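You operate a simulated robot arm through the tools that you are given. There is no shell and no other tool.

Carry out the task below with a simulated robot arm. There is one attempt and no reset: what you move stays moved.

## Task
Set the green stop at 120 mm and clamp the module marked 62 against it with the purple stop.
Fine: Lock the green stop before clamping and the purple one after.
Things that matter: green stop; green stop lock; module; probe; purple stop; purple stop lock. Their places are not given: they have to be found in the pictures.

It is judged by the outcome, as a careful person would: the job done as asked, and still so three seconds after it is handed in. It fails if anything else is knocked over, pushed out of place, dropped, spilled or broken.

## Robot
A 7-joint arm with a two-finger parallel gripper, fixed in place. Base frame: the origin is at the foot of the arm, x ahead of it, y to its left, z up; the work surface is at about z = 0. Units: mm, degrees, N and s.
With the tool pointing down near the work surface it reaches from about 240 to 620 mm from the base axis. Its first joint turns from -66.0 to 66.0 degrees. Payload 2.6 kg.
Tool frame: the origin (TCP) lies between the finger pads and is the grasp point; the fingertips stand 30 mm ahead of it; z points along the fingers, y is the line along which they close. Largest opening 94 mm; finger width 28, thickness 10; the body of the gripper, 50 by 96 mm, starts 55 mm behind the TCP.
Orientation is that of the tool frame in the base frame, as a unit quaternion [x, y, z, w]. With the fingers straight down and closing along the base's y, the tool's x points along the base's -x, its y along +y and its z along -z.

## Interface
- The arm moves only by the tool arm_command. Its arguments are lists of equal length, an entry for each row: "delta_pos": the shift along the tool's x, y, z in mm, a list of three; "dr": the turn, a rotation vector about the tool's x, y, z in degrees, a list of three; "claw": the gripper command, from -1 (fully open) to 1 (shut), values between in proportion. In form: {"delta_pos": [[tx, ty, tz], ...], "dr": [[rx, ry, rz], ...], "claw": [claw, ...]}. A call has 1 to 20 rows; each row shifts and turns the commanded pose from where the row before left it, along the tool's axes as they then stand. Rows are played at 5 a second. More than 50 mm and 8.6 degrees between two rows, or a gripper value outside its range, and nothing of the call is played. A pose out of reach is approached as far as the arm can. The call stops where the force on the tool passes 40 N (or 10 N more than at its start, if that is more) or the arm is blocked; 0.2 s more then pass. The fingers move at their own pace (about 72 mm/s each) and stop on an object; they squeeze with about 41 N. The grip force told is the motor's: it shows also when the fingers shut on nothing. Time passes only in rows, and 0.2 s behind the last, so rows that do not move let the fingers close. It gives the time, the measured TCP pose, the force on the tool (base axes), the opening and the grip force at its end, in the units of the frame above (readings bear some noise), with the torque about the TCP (base axes, N m) and any sound that the robot's microphone picked up, and new pictures: "pictures" is both (left out), scene, wrist or none.
- Cameras (640 x 400 px; columns grow to the right, rows downward): "scene" is fixed at [61.6, 468.6, 543.3]; the picture's right is [-0.39, -0.92, 0.00], its down [-0.62, 0.26, -0.74] and it looks along [0.69, -0.29, -0.67] (base axes); focal length 229 px, centre (320, 200). "wrist" rides on the gripper at [76, 14, -102] in the tool frame; the picture's right is [-0.18, 0.98, 0.00], its down [-0.75, -0.14, -0.64] and it looks along [-0.63, -0.12, 0.77] (tool axes); focal length 243 px, centre (320, 200).
- locate(camera, pixels): there is no depth. For up to 12 entries [column, row, z] of the newest picture of that camera ("zoom" is the newest enlarged one), the place [x, y] in the base frame at which the ray of that pixel passes the height z, good to about 2 mm, but the place of the scene camera against the robot may be out by one fixed shift of up to 18 mm in any direction. The clock stands still meanwhile.
- zoom(camera, box): a new picture of the part [left, top, right, bottom] of that camera's present view, enlarged. The clock stands still meanwhile.
- finish_job(): hands the job in; it is judged then, once.

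Unless the task says otherwise, let go and move clear before handing in.

The tools are called after "Emit:" as name(argument=value, ...) on one line, values as JSON. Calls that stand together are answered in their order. arm_command: Moves the arm, as the interface text tells. Its arguments: {"type":"object","properties":{"delta_pos":{"type":"array"},"dr":{"type":"array"},"claw":{"type":"array"},"pictures":{"type":"string","enum":["both","scene","wrist","none"]}},"required":["delta_pos","dr","claw"]} The other tools are called the same way: locate (camera, pixels) gives the place at which the rays of pixels pass given heights; zoom (camera, box) takes an enlarged picture of a part of a camera's view; finish_job () hands the job in.

At the start:

```text
time: 0.0
position: [421.2, 63.4, 351.5]
tcp_rot: [0.0, 1.0, 0.0, 0.0]
ft_force: [0.5, 1.1, -0.2]
moment: [0.0, -0.02, 0.04]
finger_gap: 94.0
gripper_force: 0.1
```

scene: 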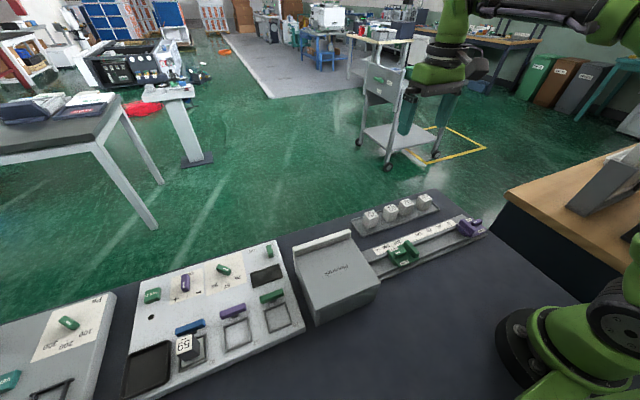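
wrist: 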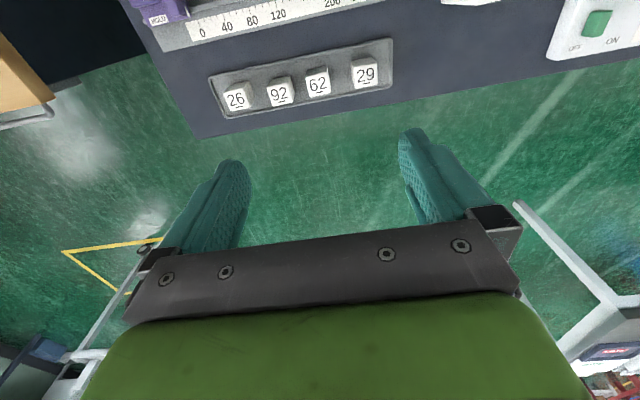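

The scene picture shows a graduated rail with a green stop around (403,255) and a purple stop around (468,228), with the four marked modules behind it at (370-425,210). I'll enlarge both views to see the details.

Emit:
zoom(camera="scene", box=[340, 180, 500, 280])

Emit:
zoom(camera="wrist", box=[120, 0, 440, 140])

Emit:
zoom(camera="scene", box=[120, 230, 400, 400])

```text
4.00 times, centred on (420, 230) of scene
```

zoom: 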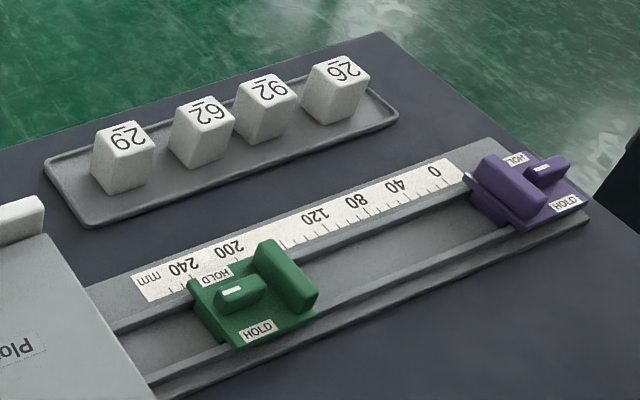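

```text
2.00 times, centred on (280, 70) of wrist
```

zoom: 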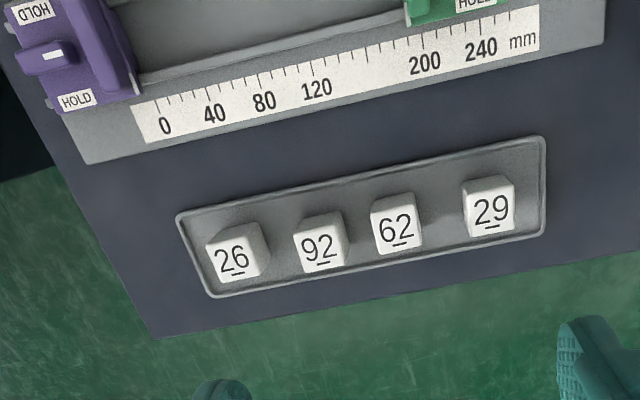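

```text
2.29 times, centred on (260, 315) of scene
```

zoom: 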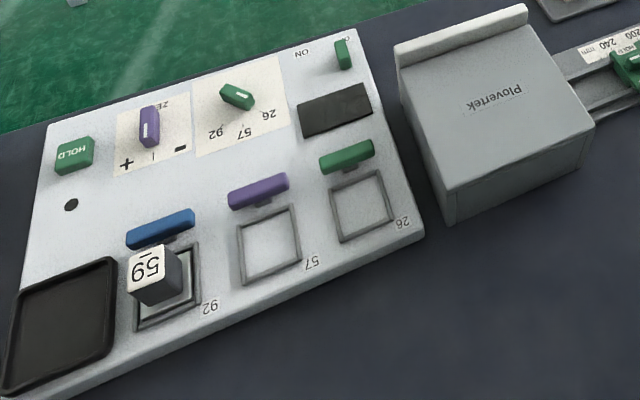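

The wrist view reads 26, 92, 62, 29 with the underline below, so module 62 is third from the left at about (318,82). I'll look closer at the stops, their locks and any probe.

Emit:
zoom(camera="scene", box=[375, 225, 435, 275])

Emit:
zoom(camera="scene", box=[440, 205, 500, 250])

Emit:
zoom(camera="scene", box=[355, 190, 445, 240])

Emit:
zoom(camera="scene", box=[0, 280, 140, 400])

```text
8.00 times, centred on (405, 250) of scene
```

zoom: 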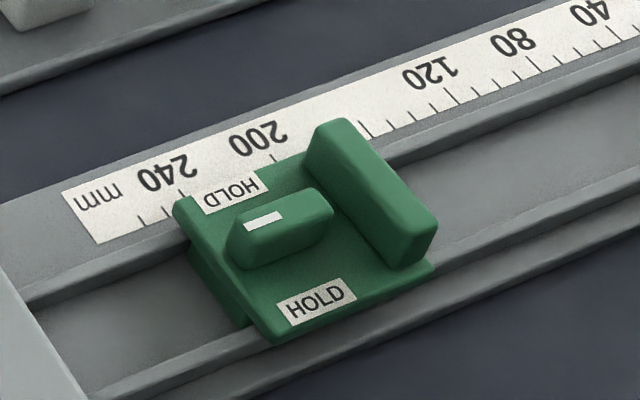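

```text
8.89 times, centred on (470, 228) of scene
```

zoom: 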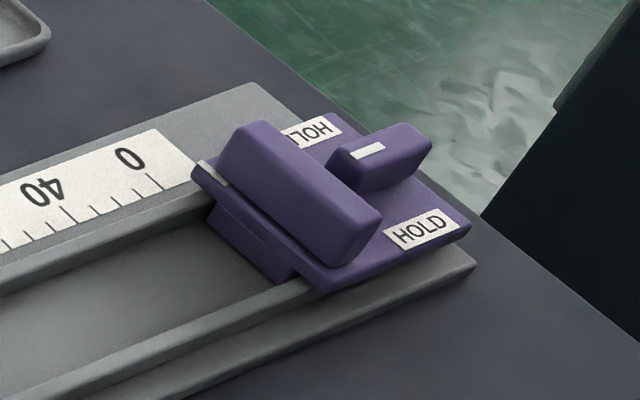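

```text
7.11 times, centred on (400, 215) of scene
```

zoom: 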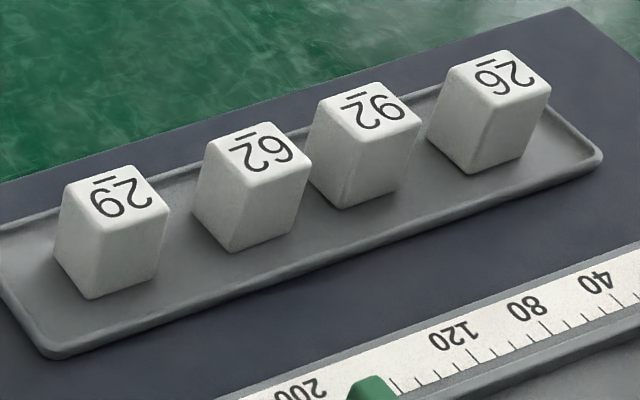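

```text
3.33 times, centred on (70, 340) of scene
```

zoom: 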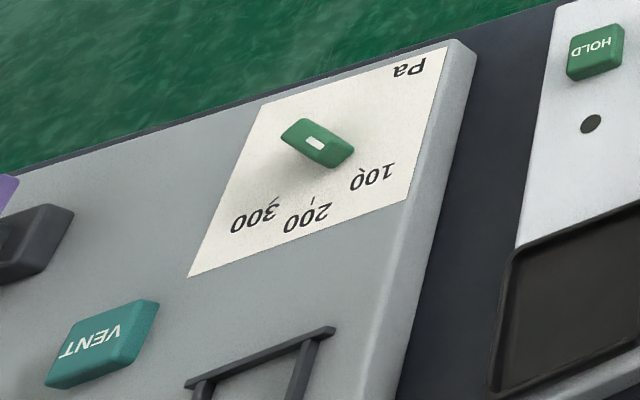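

The stops each carry a ridge at the inner end and a bar knob with a white mark between two HOLD labels, so the locks turn about a vertical axis. I'll get rough positions from the wrist picture, e.g. the scale 0 at (203,33), and from the scene picture.

Emit:
locate(camera="wrist", pixels=[[203, 33, 10], [279, 14, 10], [332, 2, 10], [318, 82, 30], [365, 73, 30], [280, 92, 30], [237, 97, 30], [145, 0, 30], [190, 138, 0]])

Emit:
locate(camera="scene", pixels=[[448, 223, 10], [417, 237, 10], [378, 252, 10], [391, 211, 30], [371, 217, 30], [408, 204, 30], [425, 199, 30], [404, 250, 25], [471, 225, 25], [488, 236, 0]])

```text
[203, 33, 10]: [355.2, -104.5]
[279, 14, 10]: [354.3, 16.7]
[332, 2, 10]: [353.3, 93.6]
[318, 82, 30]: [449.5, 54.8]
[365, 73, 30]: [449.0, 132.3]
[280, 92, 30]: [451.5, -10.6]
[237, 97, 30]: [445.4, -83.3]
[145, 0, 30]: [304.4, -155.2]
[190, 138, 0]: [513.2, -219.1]
```

```text
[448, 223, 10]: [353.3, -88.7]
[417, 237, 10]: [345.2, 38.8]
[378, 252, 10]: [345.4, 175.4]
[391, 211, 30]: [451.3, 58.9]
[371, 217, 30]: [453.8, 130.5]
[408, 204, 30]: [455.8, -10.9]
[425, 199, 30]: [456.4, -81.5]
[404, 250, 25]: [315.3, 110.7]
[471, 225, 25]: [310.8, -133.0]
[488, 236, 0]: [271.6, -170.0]
```

The rail runs along base y at x≈312, with the scale 0 at y≈-104 and 120 at y≈+17; the modules stand at x≈450. I'll tilt the wrist so that its camera looks down on the rail and gives a better view.

Emit:
arm_command(delta_pos=[[0, -15, 0], [0, -15, 0], [0, -15, 0], [0, -8, 0], [0, 0, 0]], dr=[[0, 8, 0], [0, 8, 0], [0, 8, 0], [0, 6, 0], [0, 0, 0]], claw=[-1, -1, -1, -1, -1], pictures="both")

```text
time: 1.2
position: [421.9, 29.5, 352.3]
tcp_rot: [0.001, 0.986, 0.001, -0.165]
ft_force: [0.4, -0.5, 1.4]
moment: [-0.03, 0.0, 0.02]
finger_gap: 93.9
gripper_force: 0.0
out of reach, approached as far as the arm can: row 3, 4
```

scene: 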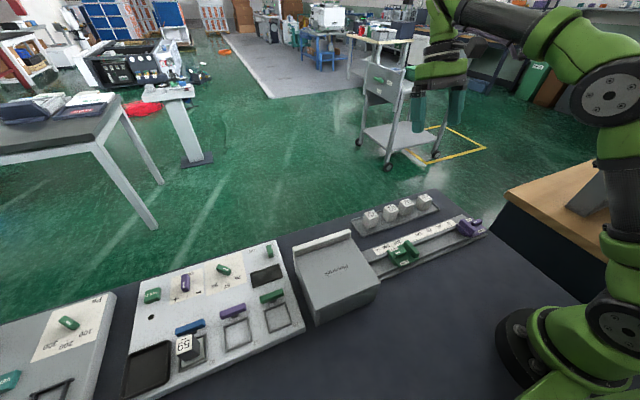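
wrist: 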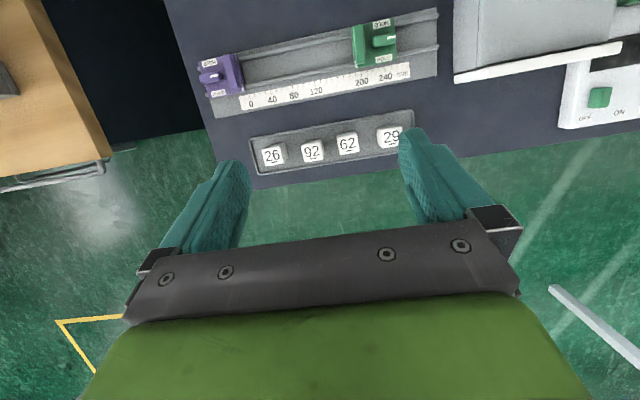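

The tilt reached about 19° and the whole rail is now in the wrist picture, around (320,70). I'll zoom in for the details of scale, stops and module marks.

Emit:
zoom(camera="wrist", box=[190, 30, 310, 110])

Emit:
zoom(camera="wrist", box=[320, 0, 450, 100])

Emit:
zoom(camera="wrist", box=[240, 100, 420, 190])

```text
5.00 times, centred on (250, 70) of wrist
```

zoom: 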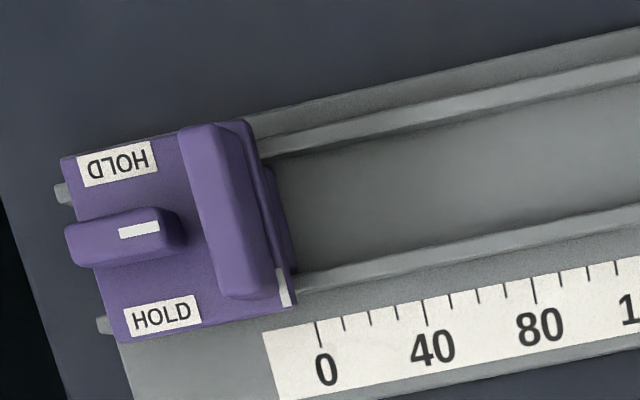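

```text
4.00 times, centred on (385, 50) of wrist
```

zoom: 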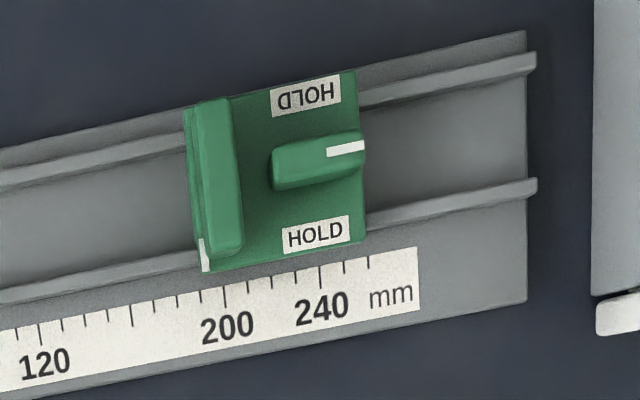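

```text
3.56 times, centred on (330, 145) of wrist
```

zoom: 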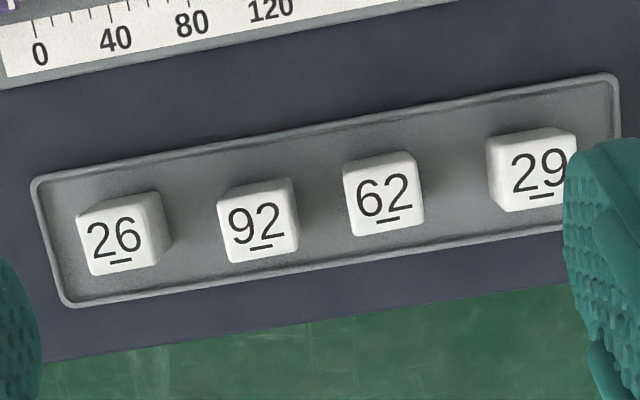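

The details are clear: the module marked 62 is third in the tray, the green index line stands near 193 mm, and both lock knobs lie along the rail with HOLD on both sides. I'll return the tool upright and check the pose before going closer.

Emit:
arm_command(delta_pos=[[0, 0, 0], [0, 0, 0], [0, 0, 0]], dr=[[0, -8, 0], [0, -8, 0], [0, -3, 0]], claw=[-1, -1, -1], pictures="none")

Emit:
zoom(camera="scene", box=[280, 220, 400, 330])

```text
time: 2.0
position: [421.6, 31.4, 350.8]
tcp_rot: [0.0, 1.0, 0.0, 0.001]
ft_force: [0.5, 0.1, 0.0]
moment: [0.0, -0.03, 0.0]
finger_gap: 94.0
gripper_force: 0.1
```

```text
3.64 times, centred on (340, 275) of scene
```

zoom: 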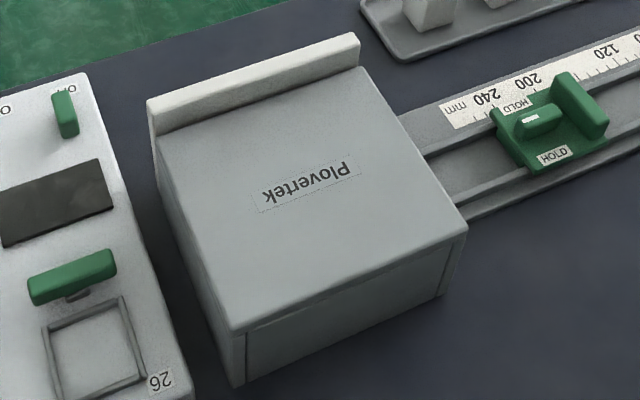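

The tool is upright again at (421.6, 31.4, 350.8). I'll move back and down to about (320, 40, 200), still above everything, for a close view of the rail.

Emit:
arm_command(delta_pos=[[25, 2, 30], [25, 2, 30], [25, 2, 30], [26, 2, 30], [0, 0, 30], [0, 0, 0]], dr=[[0, 0, 0], [0, 0, 0], [0, 0, 0], [0, 0, 0], [0, 0, 0], [0, 0, 0]], claw=[-1, -1, -1, -1, -1, -1], pictures="both")

```text
time: 3.4
position: [320.9, 39.3, 201.9]
tcp_rot: [0.0, 1.0, 0.001, 0.001]
ft_force: [0.0, -0.3, 0.4]
moment: [-0.01, -0.01, -0.01]
finger_gap: 94.4
gripper_force: 0.1
```

scene: 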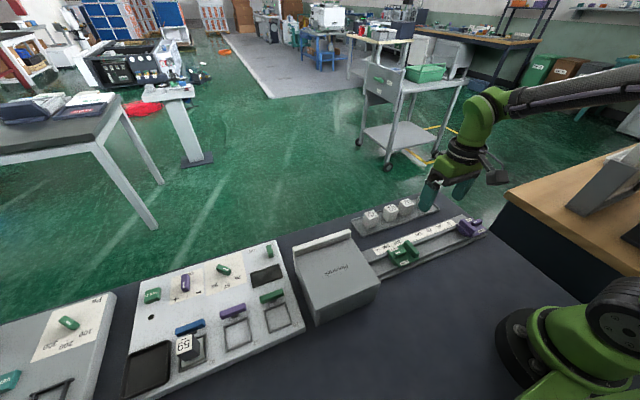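
wrist: 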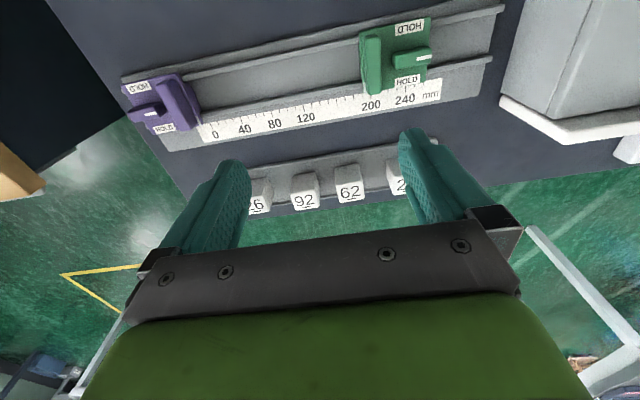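

From this pose the green stop shows around (398,55) and the purple around (160,100). I'll zoom on both for precise pixel readings.

Emit:
zoom(camera="wrist", box=[340, 5, 460, 115])

Emit:
zoom(camera="wrist", box=[110, 60, 230, 150])

Emit:
zoom(camera="wrist", box=[260, 140, 400, 220])

Emit:
zoom(camera="wrist", box=[190, 90, 330, 150])

```text
3.64 times, centred on (400, 60) of wrist
```

zoom: 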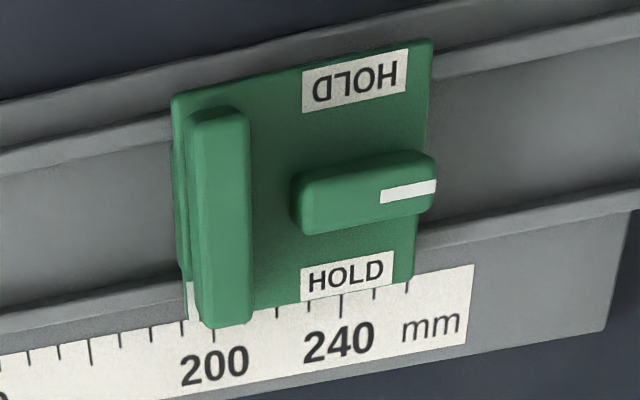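

```text
4.44 times, centred on (170, 105) of wrist
```

zoom: 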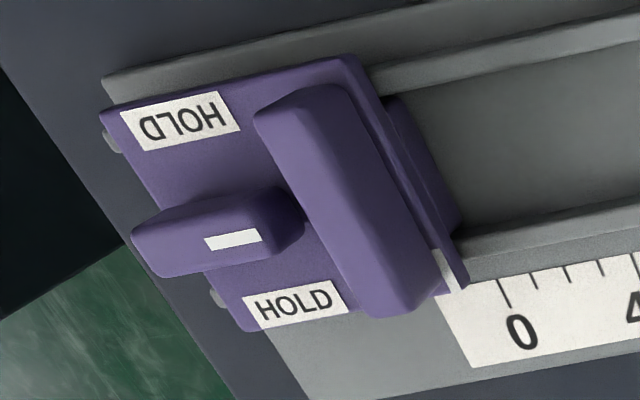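

```text
4.57 times, centred on (330, 180) of wrist
```

zoom: 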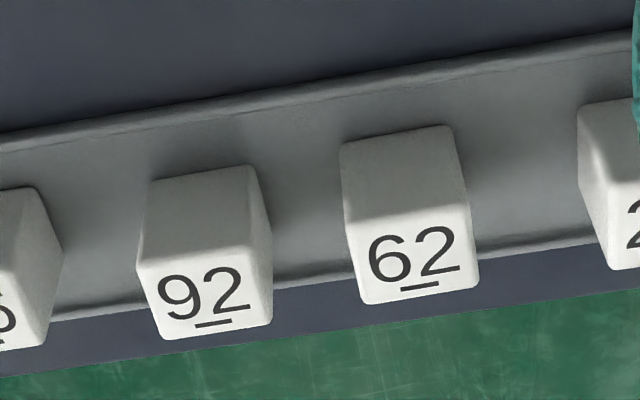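

```text
4.57 times, centred on (260, 120) of wrist
```

zoom: 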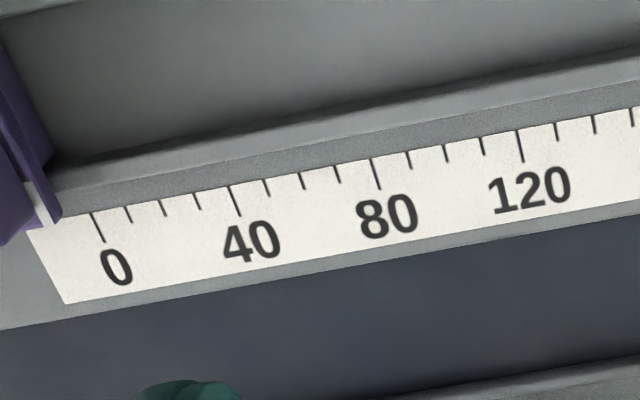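

I'll now locate the scale ticks in the newest zoom (0 at (90,213), 40 at (229,186), 80 at (371,158), 120 at (517,130)) at several heights, plus features in the unzoomed wrist view.

Emit:
locate(camera="zoom", pixels=[[90, 213, 0], [90, 213, 10], [90, 213, 20], [229, 186, 10], [371, 158, 10], [517, 130, 0], [517, 130, 10], [517, 130, 20], [66, 303, 10], [55, 213, 20]])

Emit:
locate(camera="scene", pixels=[[452, 222, 10], [452, 222, 20], [452, 222, 0]])

```text
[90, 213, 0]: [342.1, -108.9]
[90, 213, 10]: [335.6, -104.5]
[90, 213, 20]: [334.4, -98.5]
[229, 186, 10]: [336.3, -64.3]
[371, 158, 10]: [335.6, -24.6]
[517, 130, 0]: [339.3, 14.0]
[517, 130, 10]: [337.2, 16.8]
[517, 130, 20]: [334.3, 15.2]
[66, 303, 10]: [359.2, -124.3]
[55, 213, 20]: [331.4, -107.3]
```

```text
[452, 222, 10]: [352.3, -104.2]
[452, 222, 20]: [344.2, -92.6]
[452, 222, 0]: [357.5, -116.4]
```

The scale ticks agree at z≈10: 0 at y≈-104.5 and 120 at y≈16.7. Next I zoom on the green stop again to locate its knob, ridge and index.

Emit:
zoom(camera="wrist", box=[340, 5, 460, 115])

Emit:
locate(camera="zoom", pixels=[[300, 190, 30], [435, 165, 30], [365, 185, 20], [365, 185, 30], [365, 185, 40], [187, 285, 12], [186, 320, 12], [213, 330, 10], [175, 95, 15], [430, 42, 15], [408, 282, 15]])

```text
3.64 times, centred on (400, 60) of wrist
```

zoom: 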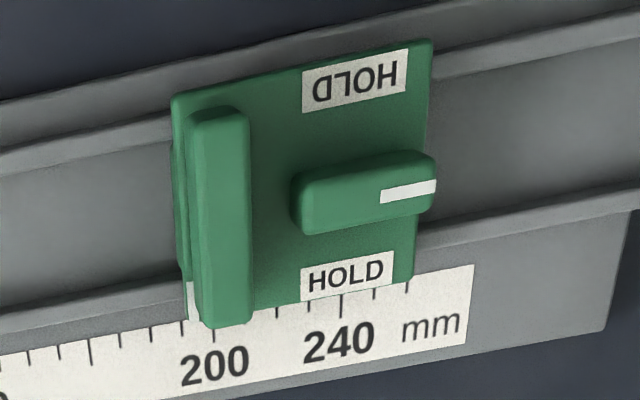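

```text
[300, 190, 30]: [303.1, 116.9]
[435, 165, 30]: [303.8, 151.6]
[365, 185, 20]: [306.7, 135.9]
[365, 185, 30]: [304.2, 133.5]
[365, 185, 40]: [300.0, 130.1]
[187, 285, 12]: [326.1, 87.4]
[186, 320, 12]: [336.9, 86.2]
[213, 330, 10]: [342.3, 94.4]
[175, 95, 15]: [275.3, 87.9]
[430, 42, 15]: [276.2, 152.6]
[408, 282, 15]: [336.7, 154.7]
```

The green plate spans about x 275–337, y 88–153, with the knob centre near (304,133). I'll zoom the scene picture to cross-check heights of knob and ridge.

Emit:
zoom(camera="scene", box=[375, 225, 435, 275])

Emit:
locate(camera="zoom", pixels=[[445, 88, 10], [593, 31, 10], [290, 160, 10], [265, 219, 25], [265, 219, 30], [265, 219, 35], [265, 219, 40], [228, 234, 30], [333, 205, 30], [272, 342, 15]])

```text
8.00 times, centred on (405, 250) of scene
```

zoom: 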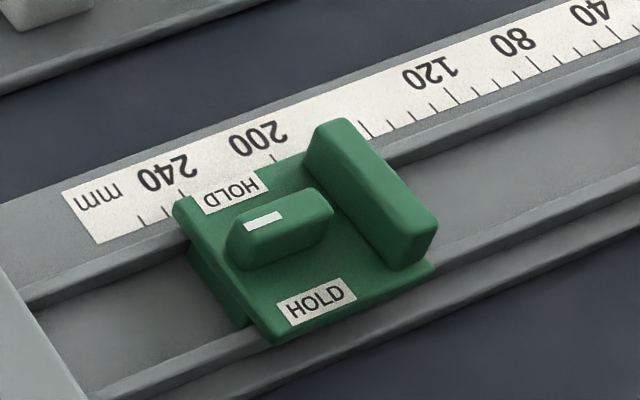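

```text
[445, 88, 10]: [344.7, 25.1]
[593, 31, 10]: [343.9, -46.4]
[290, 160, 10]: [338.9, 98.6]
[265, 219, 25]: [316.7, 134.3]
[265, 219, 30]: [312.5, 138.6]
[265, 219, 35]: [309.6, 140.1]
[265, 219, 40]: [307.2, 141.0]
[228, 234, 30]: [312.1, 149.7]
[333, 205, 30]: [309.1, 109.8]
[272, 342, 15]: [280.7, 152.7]
```

I need better depth for the knob, so I'll move to just above the green stop, around (311, 119, 130), with fingertips still at z≈100, and look again.

Emit:
arm_command(delta_pos=[[5, 40, 0], [5, 40, 0], [0, 0, 36], [0, 0, 36], [0, 0, 0]], dr=[[0, 0, 0], [0, 0, 0], [0, 0, 0], [0, 0, 0], [0, 0, 0]], claw=[-1, -1, -1, -1, -1], pictures="both")

```text
time: 4.6
position: [311.0, 119.2, 130.0]
tcp_rot: [0.001, 1.0, 0.001, 0.0]
ft_force: [-0.3, 0.1, -0.3]
moment: [0.02, 0.0, 0.0]
finger_gap: 93.7
gripper_force: 0.1
```

scene: 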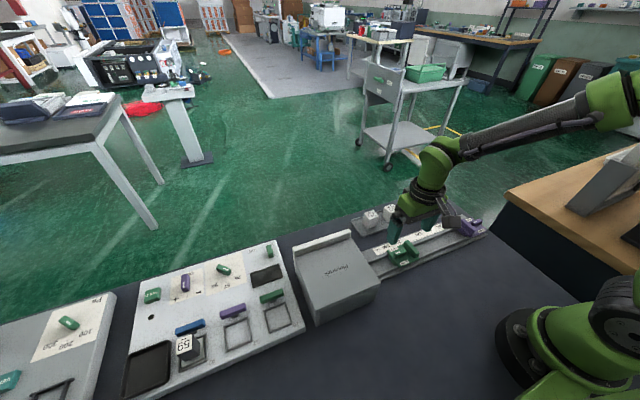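
wrist: 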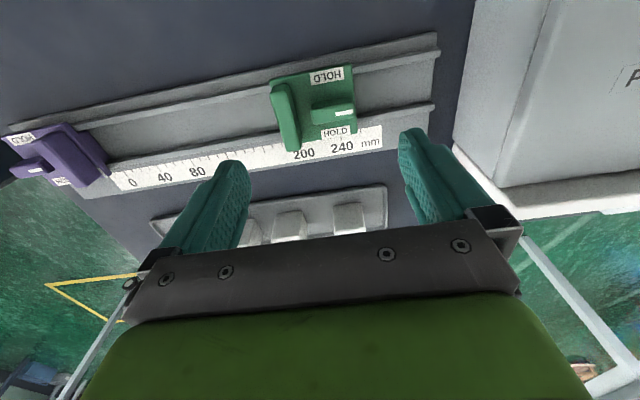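

Emit:
zoom(camera="wrist", box=[250, 45, 390, 170])

Emit:
locate(camera="wrist", pixels=[[310, 105, 20], [310, 105, 30], [310, 105, 40], [354, 100, 30], [271, 80, 15], [354, 62, 15], [280, 85, 30], [455, 150, 0], [520, 35, 0]])

```text
3.20 times, centred on (320, 108) of wrist
```

zoom: 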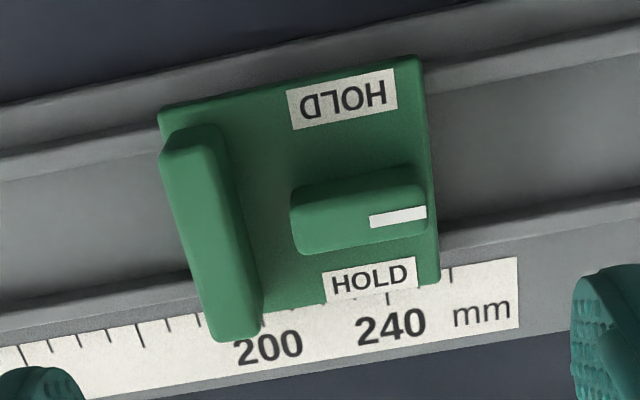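

```text
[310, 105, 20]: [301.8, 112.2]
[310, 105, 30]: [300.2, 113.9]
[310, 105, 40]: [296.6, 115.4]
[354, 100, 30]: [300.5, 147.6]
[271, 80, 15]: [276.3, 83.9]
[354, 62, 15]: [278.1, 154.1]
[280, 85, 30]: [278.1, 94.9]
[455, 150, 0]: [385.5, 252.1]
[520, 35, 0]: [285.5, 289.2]
```

Triangulating the two wrist views puts the knob top at z≈50 (mark at about (304,138)), the plate top at z≈30 and the scale at z≈12. I'll centre over the knob and turn the gripper a quarter turn so the fingers close across the knob (along base x).

Emit:
arm_command(delta_pos=[[7.5, 10.8, 0], [0, 0, 0], [0, 0, 0], [0, 0, 0], [0, 0, 0], [0, 0, 0], [0, 0, 0], [0, 0, 0], [0, 0, 0], [0, 0, 0], [0, 0, 0], [0, 0, 0], [0, 0, 0], [0, 0, 0]], dr=[[0, 0, 0], [0, 0, -7.5], [0, 0, -7.5], [0, 0, -7.5], [0, 0, -7.5], [0, 0, -7.5], [0, 0, -7.5], [0, 0, -7.5], [0, 0, -7.5], [0, 0, -7.5], [0, 0, -7.5], [0, 0, -7.5], [0, 0, -7.5], [0, 0, 0]], claw=[-1, -0.5, -0.5, -0.5, -0.5, -0.5, -0.5, -0.5, -0.5, -0.5, -0.5, -0.5, -0.5, -0.5], pictures="both")

```text
time: 7.6
position: [303.5, 129.4, 130.0]
tcp_rot: [-0.707, 0.707, -0.001, 0.001]
ft_force: [0.3, 0.3, 0.4]
moment: [0.0, 0.01, -0.02]
finger_gap: 70.6
gripper_force: 0.1
```

scene: 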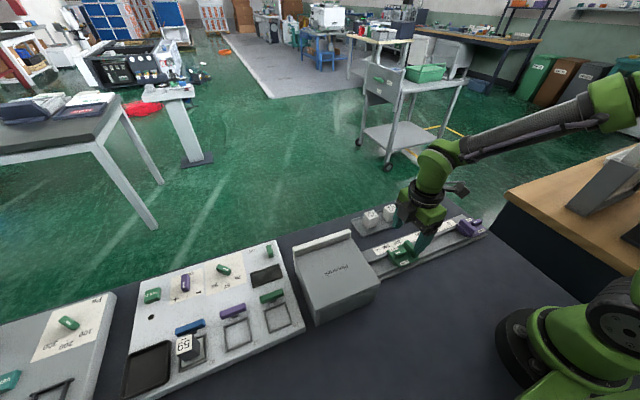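
wrist: 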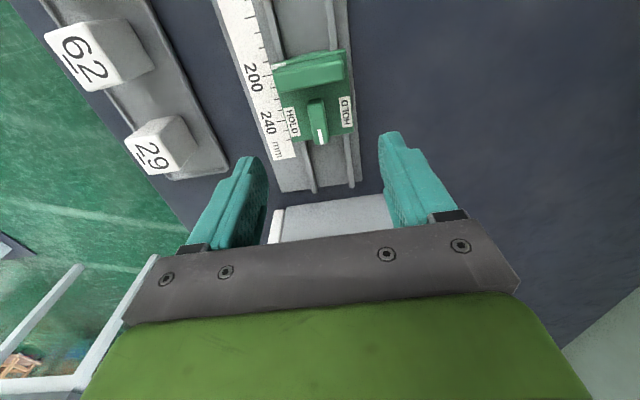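

The gripper is now a quarter turned; the knob appears at about (318,120), right on the tool axis column 320. I'll zoom to verify its centre and direction before descending.

Emit:
zoom(camera="wrist", box=[250, 30, 390, 170])

Emit:
locate(camera="zoom", pixels=[[320, 200, 50], [320, 100, 50]])

```text
2.86 times, centred on (320, 100) of wrist
```

zoom: 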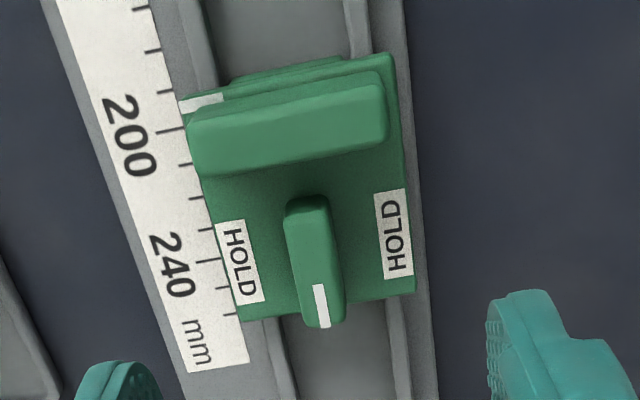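

```text
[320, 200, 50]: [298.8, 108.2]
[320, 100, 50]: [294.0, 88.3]
```

The knob centre works out at about (305,128) with its top at z≈50. I'll shift by about 1 mm and descend to TCP z≈66, keeping the fingertips just above the plate.

Emit:
arm_command(delta_pos=[[1, -1.2, 20], [0, 0, 20], [0, 0, 14], [0, 0, 6], [0, 0, 4], [0, 0, 0]], dr=[[0, 0, 0], [0, 0, 0], [0, 0, 0], [0, 0, 0], [0, 0, 0], [0, 0, 0]], claw=[-0.5, -0.5, -0.5, -0.5, -0.5, -0.5], pictures="both")

```text
time: 9.0
position: [305.1, 128.9, 66.5]
tcp_rot: [-0.706, 0.708, 0.0, 0.001]
ft_force: [0.0, 0.3, 0.1]
moment: [-0.02, 0.05, 0.02]
finger_gap: 70.6
gripper_force: 0.0
```

scene: 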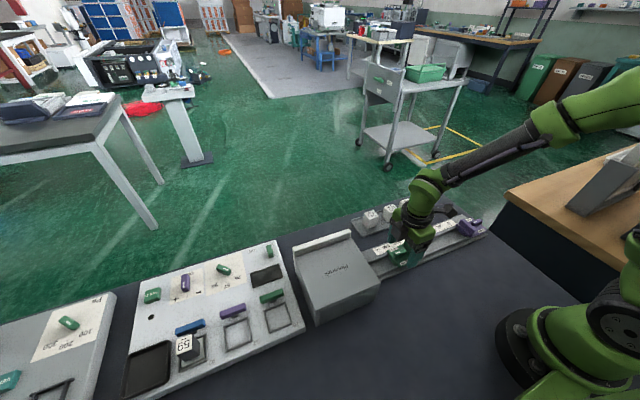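
wrist: 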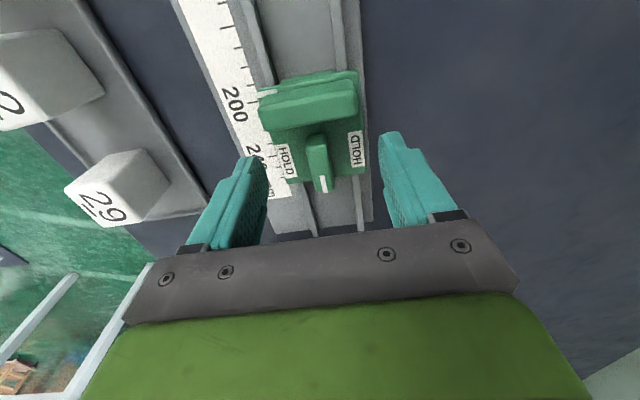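

No contact forces; the knob sits at (317,160) between the fingers. I'll zoom to check fingertip clearance before closing.

Emit:
zoom(camera="wrist", box=[230, 60, 410, 220])

Emit:
zoom(camera="scene", box=[370, 200, 460, 280])

```text
2.50 times, centred on (320, 140) of wrist
```

zoom: 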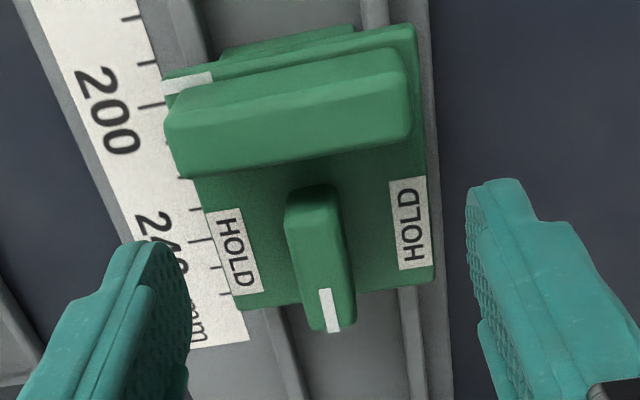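

```text
5.00 times, centred on (415, 240) of scene
```

zoom: 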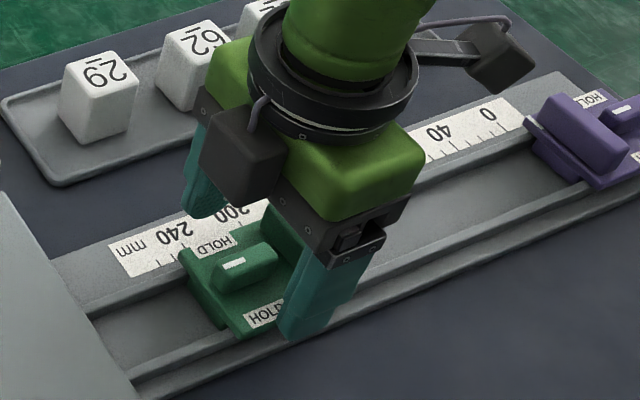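

The fingers stand clear of the plate on both sides of the knob. I'll close on the knob and read the force.

Emit:
arm_command(delta_pos=[[0, 0, 0], [0, 0, 0], [0, 0, 0], [0, 0, 0]], dr=[[0, 0, 0], [0, 0, 0], [0, 0, 0], [0, 0, 0]], claw=[0.2, 0.5, 1, 1], pictures="wrist")

```text
time: 10.0
position: [304.9, 128.5, 65.3]
tcp_rot: [-0.707, 0.708, 0.001, 0.0]
ft_force: [-2.5, 0.3, 1.2]
moment: [0.01, 0.09, 0.0]
finger_gap: 12.4
gripper_force: 44.8
```

wrist: 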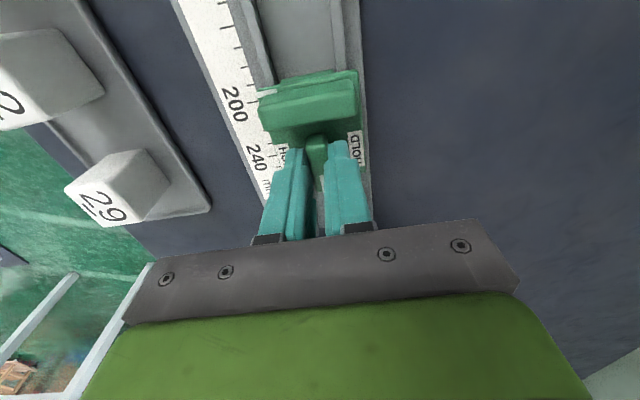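

The grip holds the 12.4 mm wide knob with little side force. I'll slide the green stop about 60 mm toward lower readings (base −y) gently and then check the index.

Emit:
arm_command(delta_pos=[[3, 0, 0], [5, 0, 0], [5, 0, 0], [5, 0, 0], [6, 0, 0], [6, 0, 0], [6, 0, 0], [6, 0, 0], [6, 0, 0], [5, 0, 0], [4, 0, 0], [3, 0, 0], [0, 0, 0]], dr=[[0, 0, 0], [0, 0, 0], [0, 0, 0], [0, 0, 0], [0, 0, 0], [0, 0, 0], [0, 0, 0], [0, 0, 0], [0, 0, 0], [0, 0, 0], [0, 0, 0], [0, 0, 0], [0, 0, 0]], claw=[1, 1, 1, 1, 1, 1, 1, 1, 1, 1, 1, 1, 1], pictures="both")

```text
time: 12.8
position: [304.5, 68.4, 66.3]
tcp_rot: [-0.706, 0.708, 0.0, 0.001]
ft_force: [-5.8, 1.0, -0.2]
moment: [-0.12, 0.15, 0.0]
finger_gap: 12.2
gripper_force: 44.7
```

scene: 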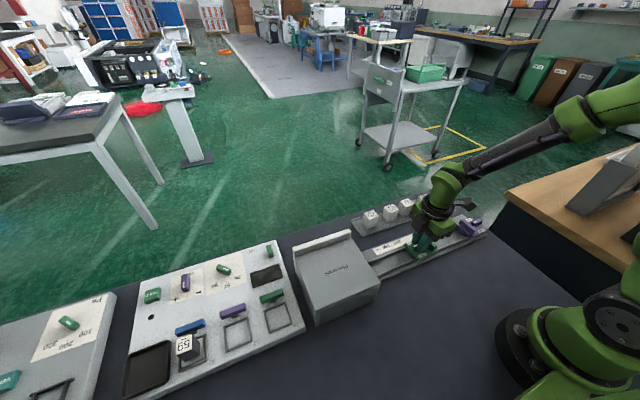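
wrist: 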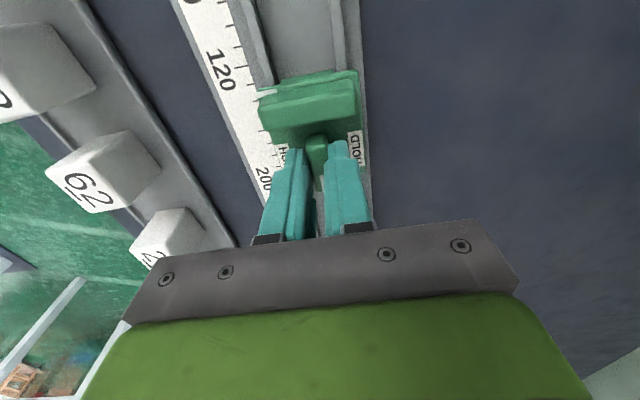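

The stop followed the gripper by 60 mm and now shows near the 130 tick. I'll zoom in on the index line and ticks at (262,92).

Emit:
zoom(camera="wrist", box=[210, 30, 310, 130])

Emit:
zoom(camera="scene", box=[395, 215, 455, 265])

```text
4.00 times, centred on (260, 80) of wrist
```

zoom: 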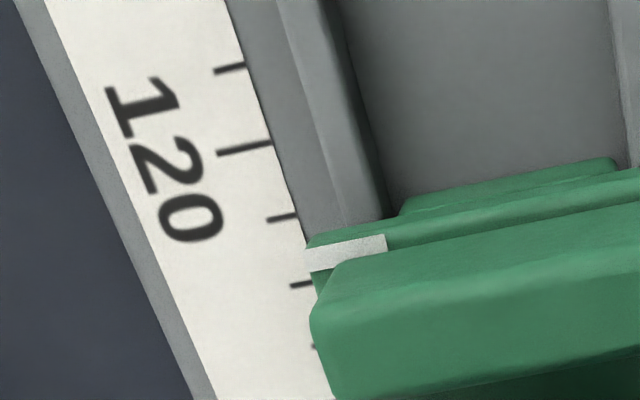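

```text
8.00 times, centred on (425, 240) of scene
```

zoom: 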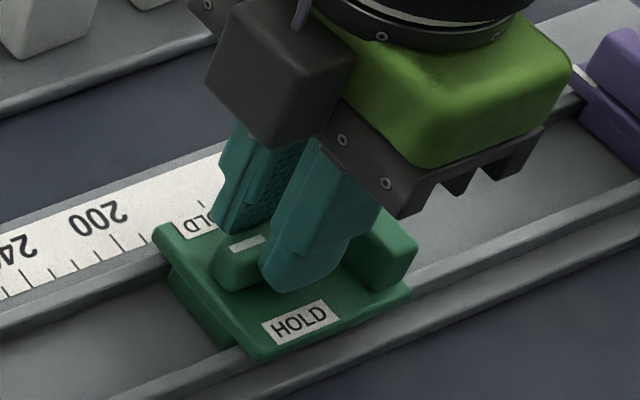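

By this view the index reads around 132 after correcting for its height above the scale. I'll slide 11 mm more, then open and back off to read it from straight above.

Emit:
arm_command(delta_pos=[[3, 0, 0], [4, 0, 0], [3, 0, 0], [1, 0, 0], [0, 0, 0], [0, 0, 0]], dr=[[0, 0, 0], [0, 0, 0], [0, 0, 0], [0, 0, 0], [0, 0, 0], [0, 0, 0]], claw=[1, 1, 1, 1, 1, 1], pictures="wrist")

Emit:
zoom(camera="wrist", box=[210, 30, 310, 130])

```text
time: 14.2
position: [305.2, 56.4, 66.6]
tcp_rot: [-0.706, 0.708, 0.001, 0.002]
ft_force: [-5.7, 0.0, 3.0]
moment: [0.13, 0.15, 0.05]
finger_gap: 12.6
gripper_force: 45.3
```

wrist: 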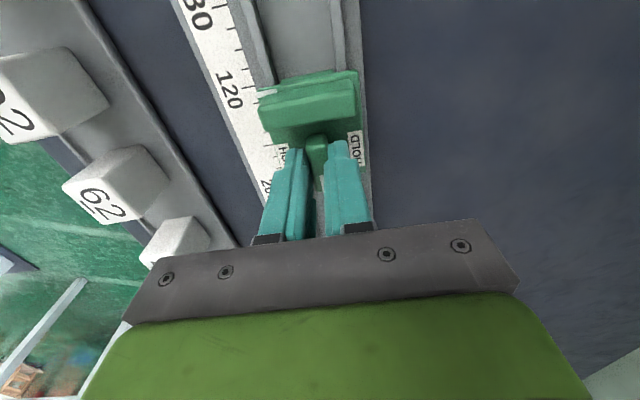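

```text
4.00 times, centred on (260, 80) of wrist
```

zoom: 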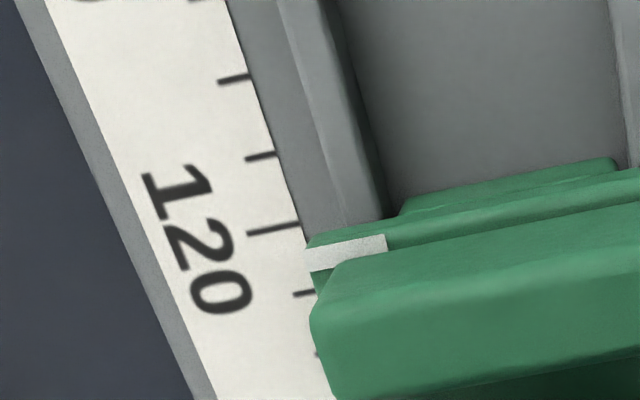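

The parallax-corrected reading is now about 120.6. I'll open the fingers, rise and move the camera straight above the index (camera y≈12) to read it without parallax.

Emit:
arm_command(delta_pos=[[0, 0, 0], [0, 0, 0], [0, 0, -20], [0, 0, -20], [-16, 0, -20], [-16, 0, 0], [0, 0, 0]], dr=[[0, 0, 0], [0, 0, 0], [0, 0, 0], [0, 0, 0], [0, 0, 0], [0, 0, 0], [0, 0, 0]], claw=[-0.3, -0.3, -0.3, -0.3, -0.3, -0.3, -0.3], pictures="wrist")

Emit:
zoom(camera="wrist", box=[240, 0, 320, 50])

```text
time: 15.8
position: [305.2, 89.3, 126.6]
tcp_rot: [-0.707, 0.707, 0.001, 0.001]
ft_force: [0.4, 0.2, 0.0]
moment: [-0.01, -0.01, -0.01]
finger_gap: 61.0
gripper_force: 0.1
```

wrist: 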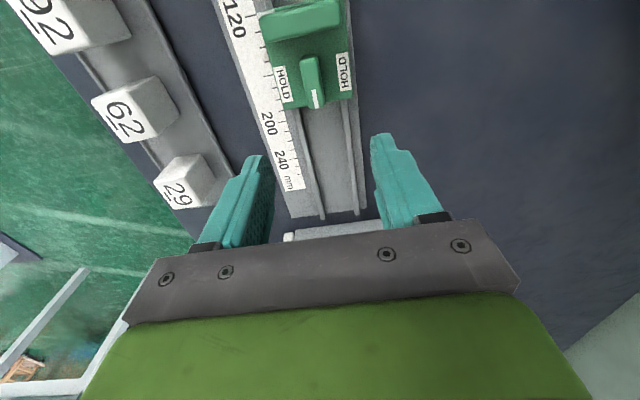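

```text
8.00 times, centred on (280, 25) of wrist
```

zoom: 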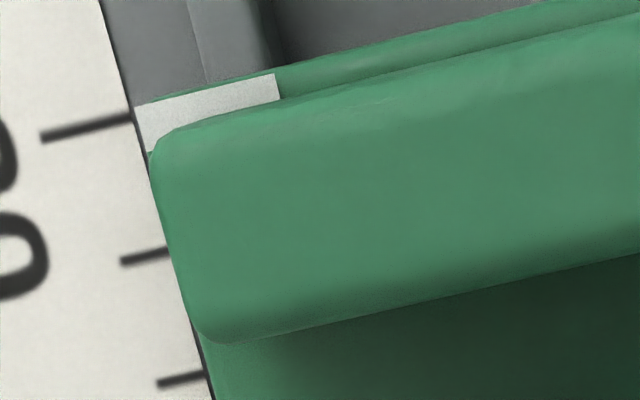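

From nearly straight above, the 120 tick ends at (132,115) while the white index's front edge starts at (134,107), so the index straddles 120. I'll zoom more to confirm, and look at the purple index for how the line is built.

Emit:
zoom(camera="wrist", box=[255, 5, 295, 30])

Emit:
zoom(camera="scene", box=[455, 210, 485, 235])

Emit:
zoom(camera="scene", box=[400, 220, 450, 260])

```text
16.00 times, centred on (275, 18) of wrist
```

zoom: 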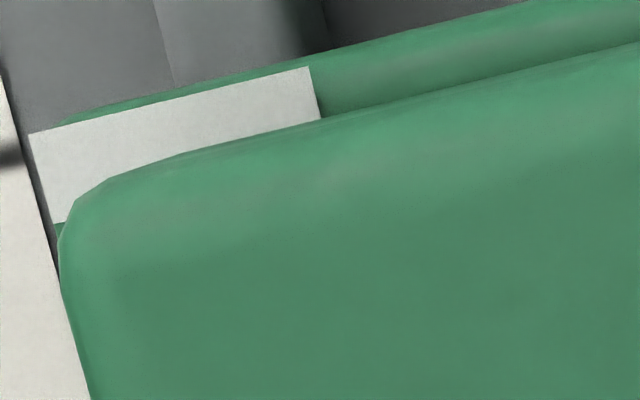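

```text
16.00 times, centred on (470, 222) of scene
```

zoom: 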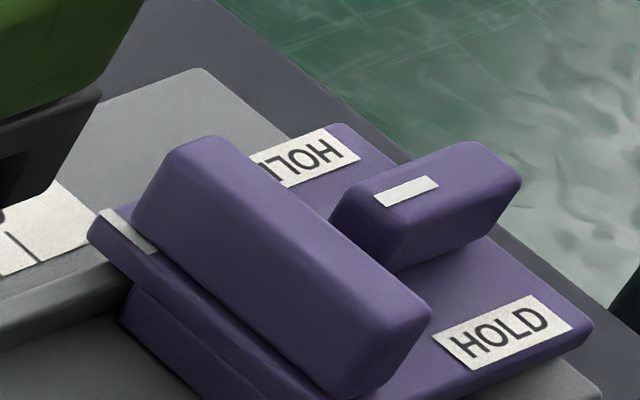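

```text
10.00 times, centred on (425, 240) of scene
```

zoom: 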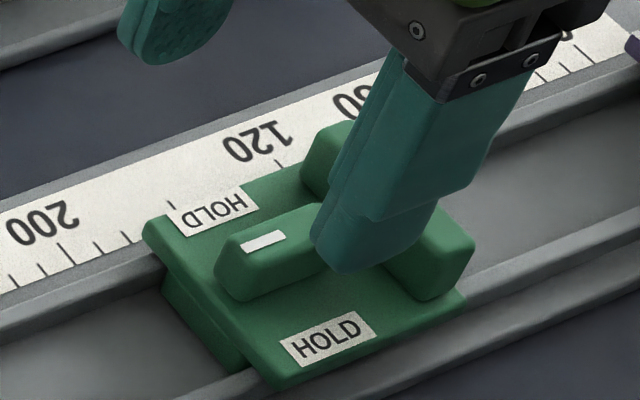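

The index straddles the 120 tick: front edge ≈119.3, centre ≈120.7 after correction, so the green stop stands at 120 as read. Before locking I want the knob's pivot well centred, so I zoom on the knob.

Emit:
zoom(camera="wrist", box=[250, 0, 370, 120])

Emit:
locate(camera="wrist", pixels=[[305, 56, 50], [307, 57, 50], [309, 56, 50], [314, 109, 50], [316, 109, 50], [318, 109, 50], [311, 85, 50], [313, 85, 50], [309, 85, 50]])

```text
3.33 times, centred on (310, 60) of wrist
```

zoom: 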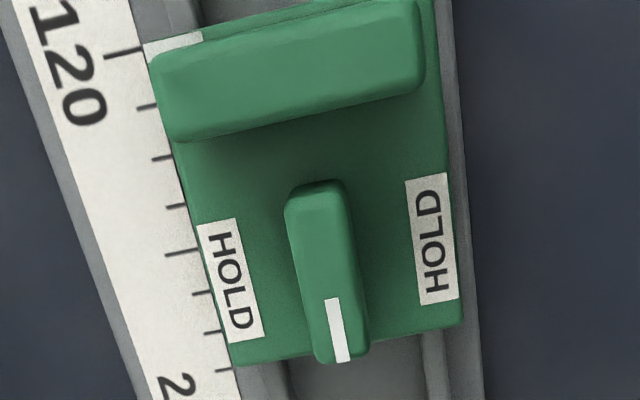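

```text
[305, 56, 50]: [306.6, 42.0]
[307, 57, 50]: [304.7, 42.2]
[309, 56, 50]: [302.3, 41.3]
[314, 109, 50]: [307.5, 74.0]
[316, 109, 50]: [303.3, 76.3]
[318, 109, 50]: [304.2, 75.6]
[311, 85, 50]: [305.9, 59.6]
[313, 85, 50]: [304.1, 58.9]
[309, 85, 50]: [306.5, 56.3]
```

The HOLD labels and the knob both centre on about (305, 58.4), so I'll regrip exactly there. I move down over the knob and close.

Emit:
arm_command(delta_pos=[[16, 0, 0], [15, 0, 20], [0, 0, 20], [0, 0, 14], [0, 0, 6], [0, 0, 0], [0, 0, 0], [0, 0, 0], [0, 0, 0], [0, 0, 0]], dr=[[0, 0, 0], [0, 0, 0], [0, 0, 0], [0, 0, 0], [0, 0, 0], [0, 0, 0], [0, 0, 0], [0, 0, 0], [0, 0, 0], [0, 0, 0]], claw=[-0.3, -0.3, -0.3, -0.3, -0.3, -0.3, 0.2, 0.6, 1, 1], pictures="wrist")

Emit:
zoom(camera="wrist", box=[210, 30, 310, 130])

```text
time: 18.0
position: [304.7, 59.6, 66.3]
tcp_rot: [-0.706, 0.708, 0.0, 0.001]
ft_force: [-0.8, 0.0, -1.5]
moment: [0.02, 0.0, -0.01]
finger_gap: 12.4
gripper_force: 44.8
```

wrist: 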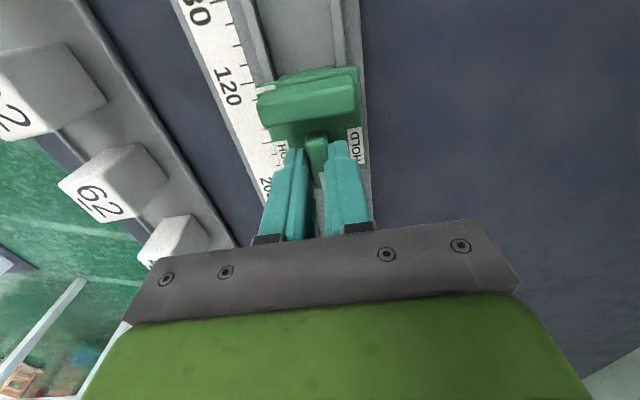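

```text
4.00 times, centred on (260, 80) of wrist
```

zoom: 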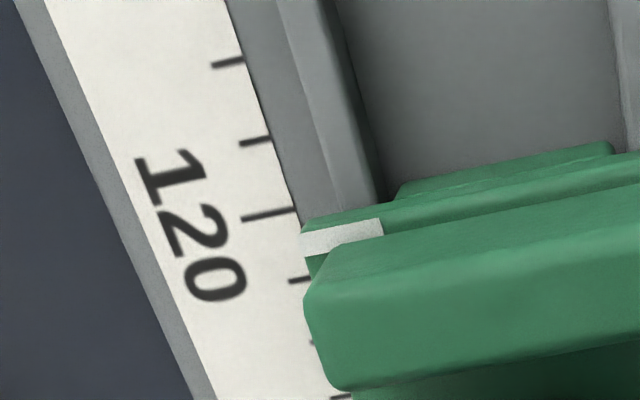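

The index has not moved relative to the 120 tick, but the gripper sits about 1 mm past the knob's pivot. I'll ease open, shift 1 mm and close again before turning.

Emit:
arm_command(delta_pos=[[0, 0, 0], [0, 0, 0], [1.1, 0, 0], [0, 0, 0], [0, 0, 0], [0, 0, 0]], dr=[[0, 0, 0], [0, 0, 0], [0, 0, 0], [0, 0, 0], [0, 0, 0], [0, 0, 0]], claw=[0.4, 0.4, 0.4, 0.4, 1, 1], pictures="wrist")

Emit:
zoom(camera="wrist", box=[210, 30, 310, 130])

```text
time: 19.4
position: [304.9, 57.7, 66.1]
tcp_rot: [-0.706, 0.708, 0.0, 0.002]
ft_force: [0.5, -0.7, -0.1]
moment: [0.07, 0.03, -0.01]
finger_gap: 12.7
gripper_force: 45.3
```

wrist: 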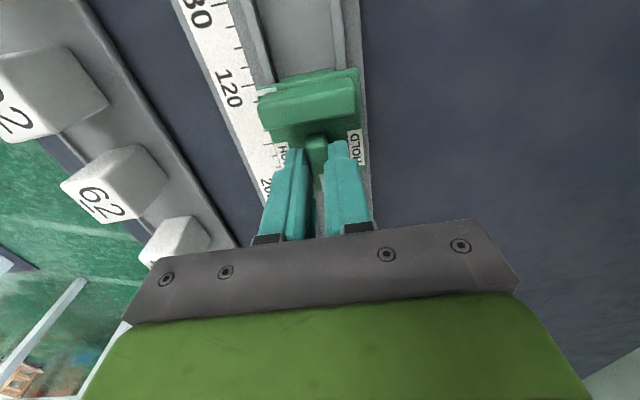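

```text
4.00 times, centred on (260, 80) of wrist
```

zoom: 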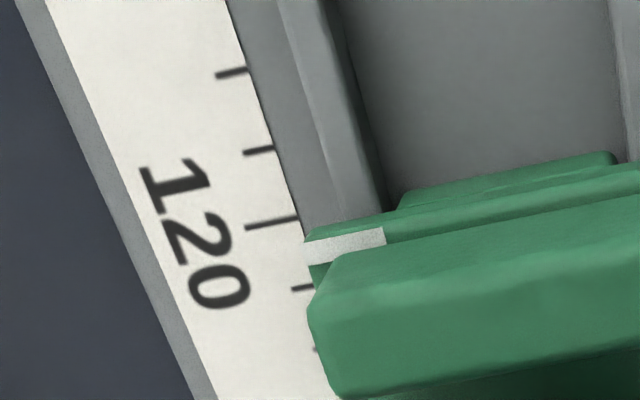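

Gripped again with almost no force, stop still at the 120 tick. I'll turn the knob clockwise from above by 45° first and check the readings.

Emit:
arm_command(delta_pos=[[0, 0, 0], [0, 0, 0], [0, 0, 0], [0, 0, 0], [0, 0, 0], [0, 0, 0], [0, 0, 0]], dr=[[0, 0, 7.5], [0, 0, 7.5], [0, 0, 7.5], [0, 0, 7.5], [0, 0, 7.5], [0, 0, 7.5], [0, 0, 0]], claw=[1, 1, 1, 1, 1, 1, 1], pictures="both")

```text
time: 21.0
position: [304.2, 58.1, 65.8]
tcp_rot: [-0.38, 0.925, 0.001, -0.002]
ft_force: [-24.8, 2.5, 25.2]
moment: [0.55, 0.01, 0.0]
finger_gap: 12.3
gripper_force: 44.8
```

scene: 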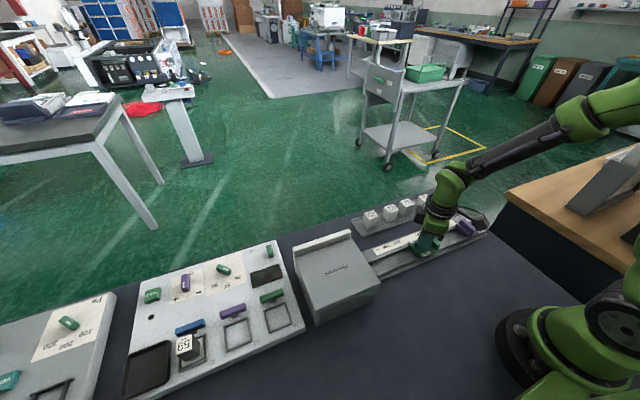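
wrist: 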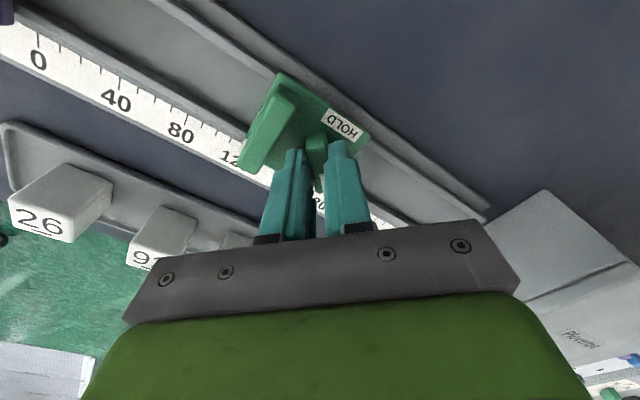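

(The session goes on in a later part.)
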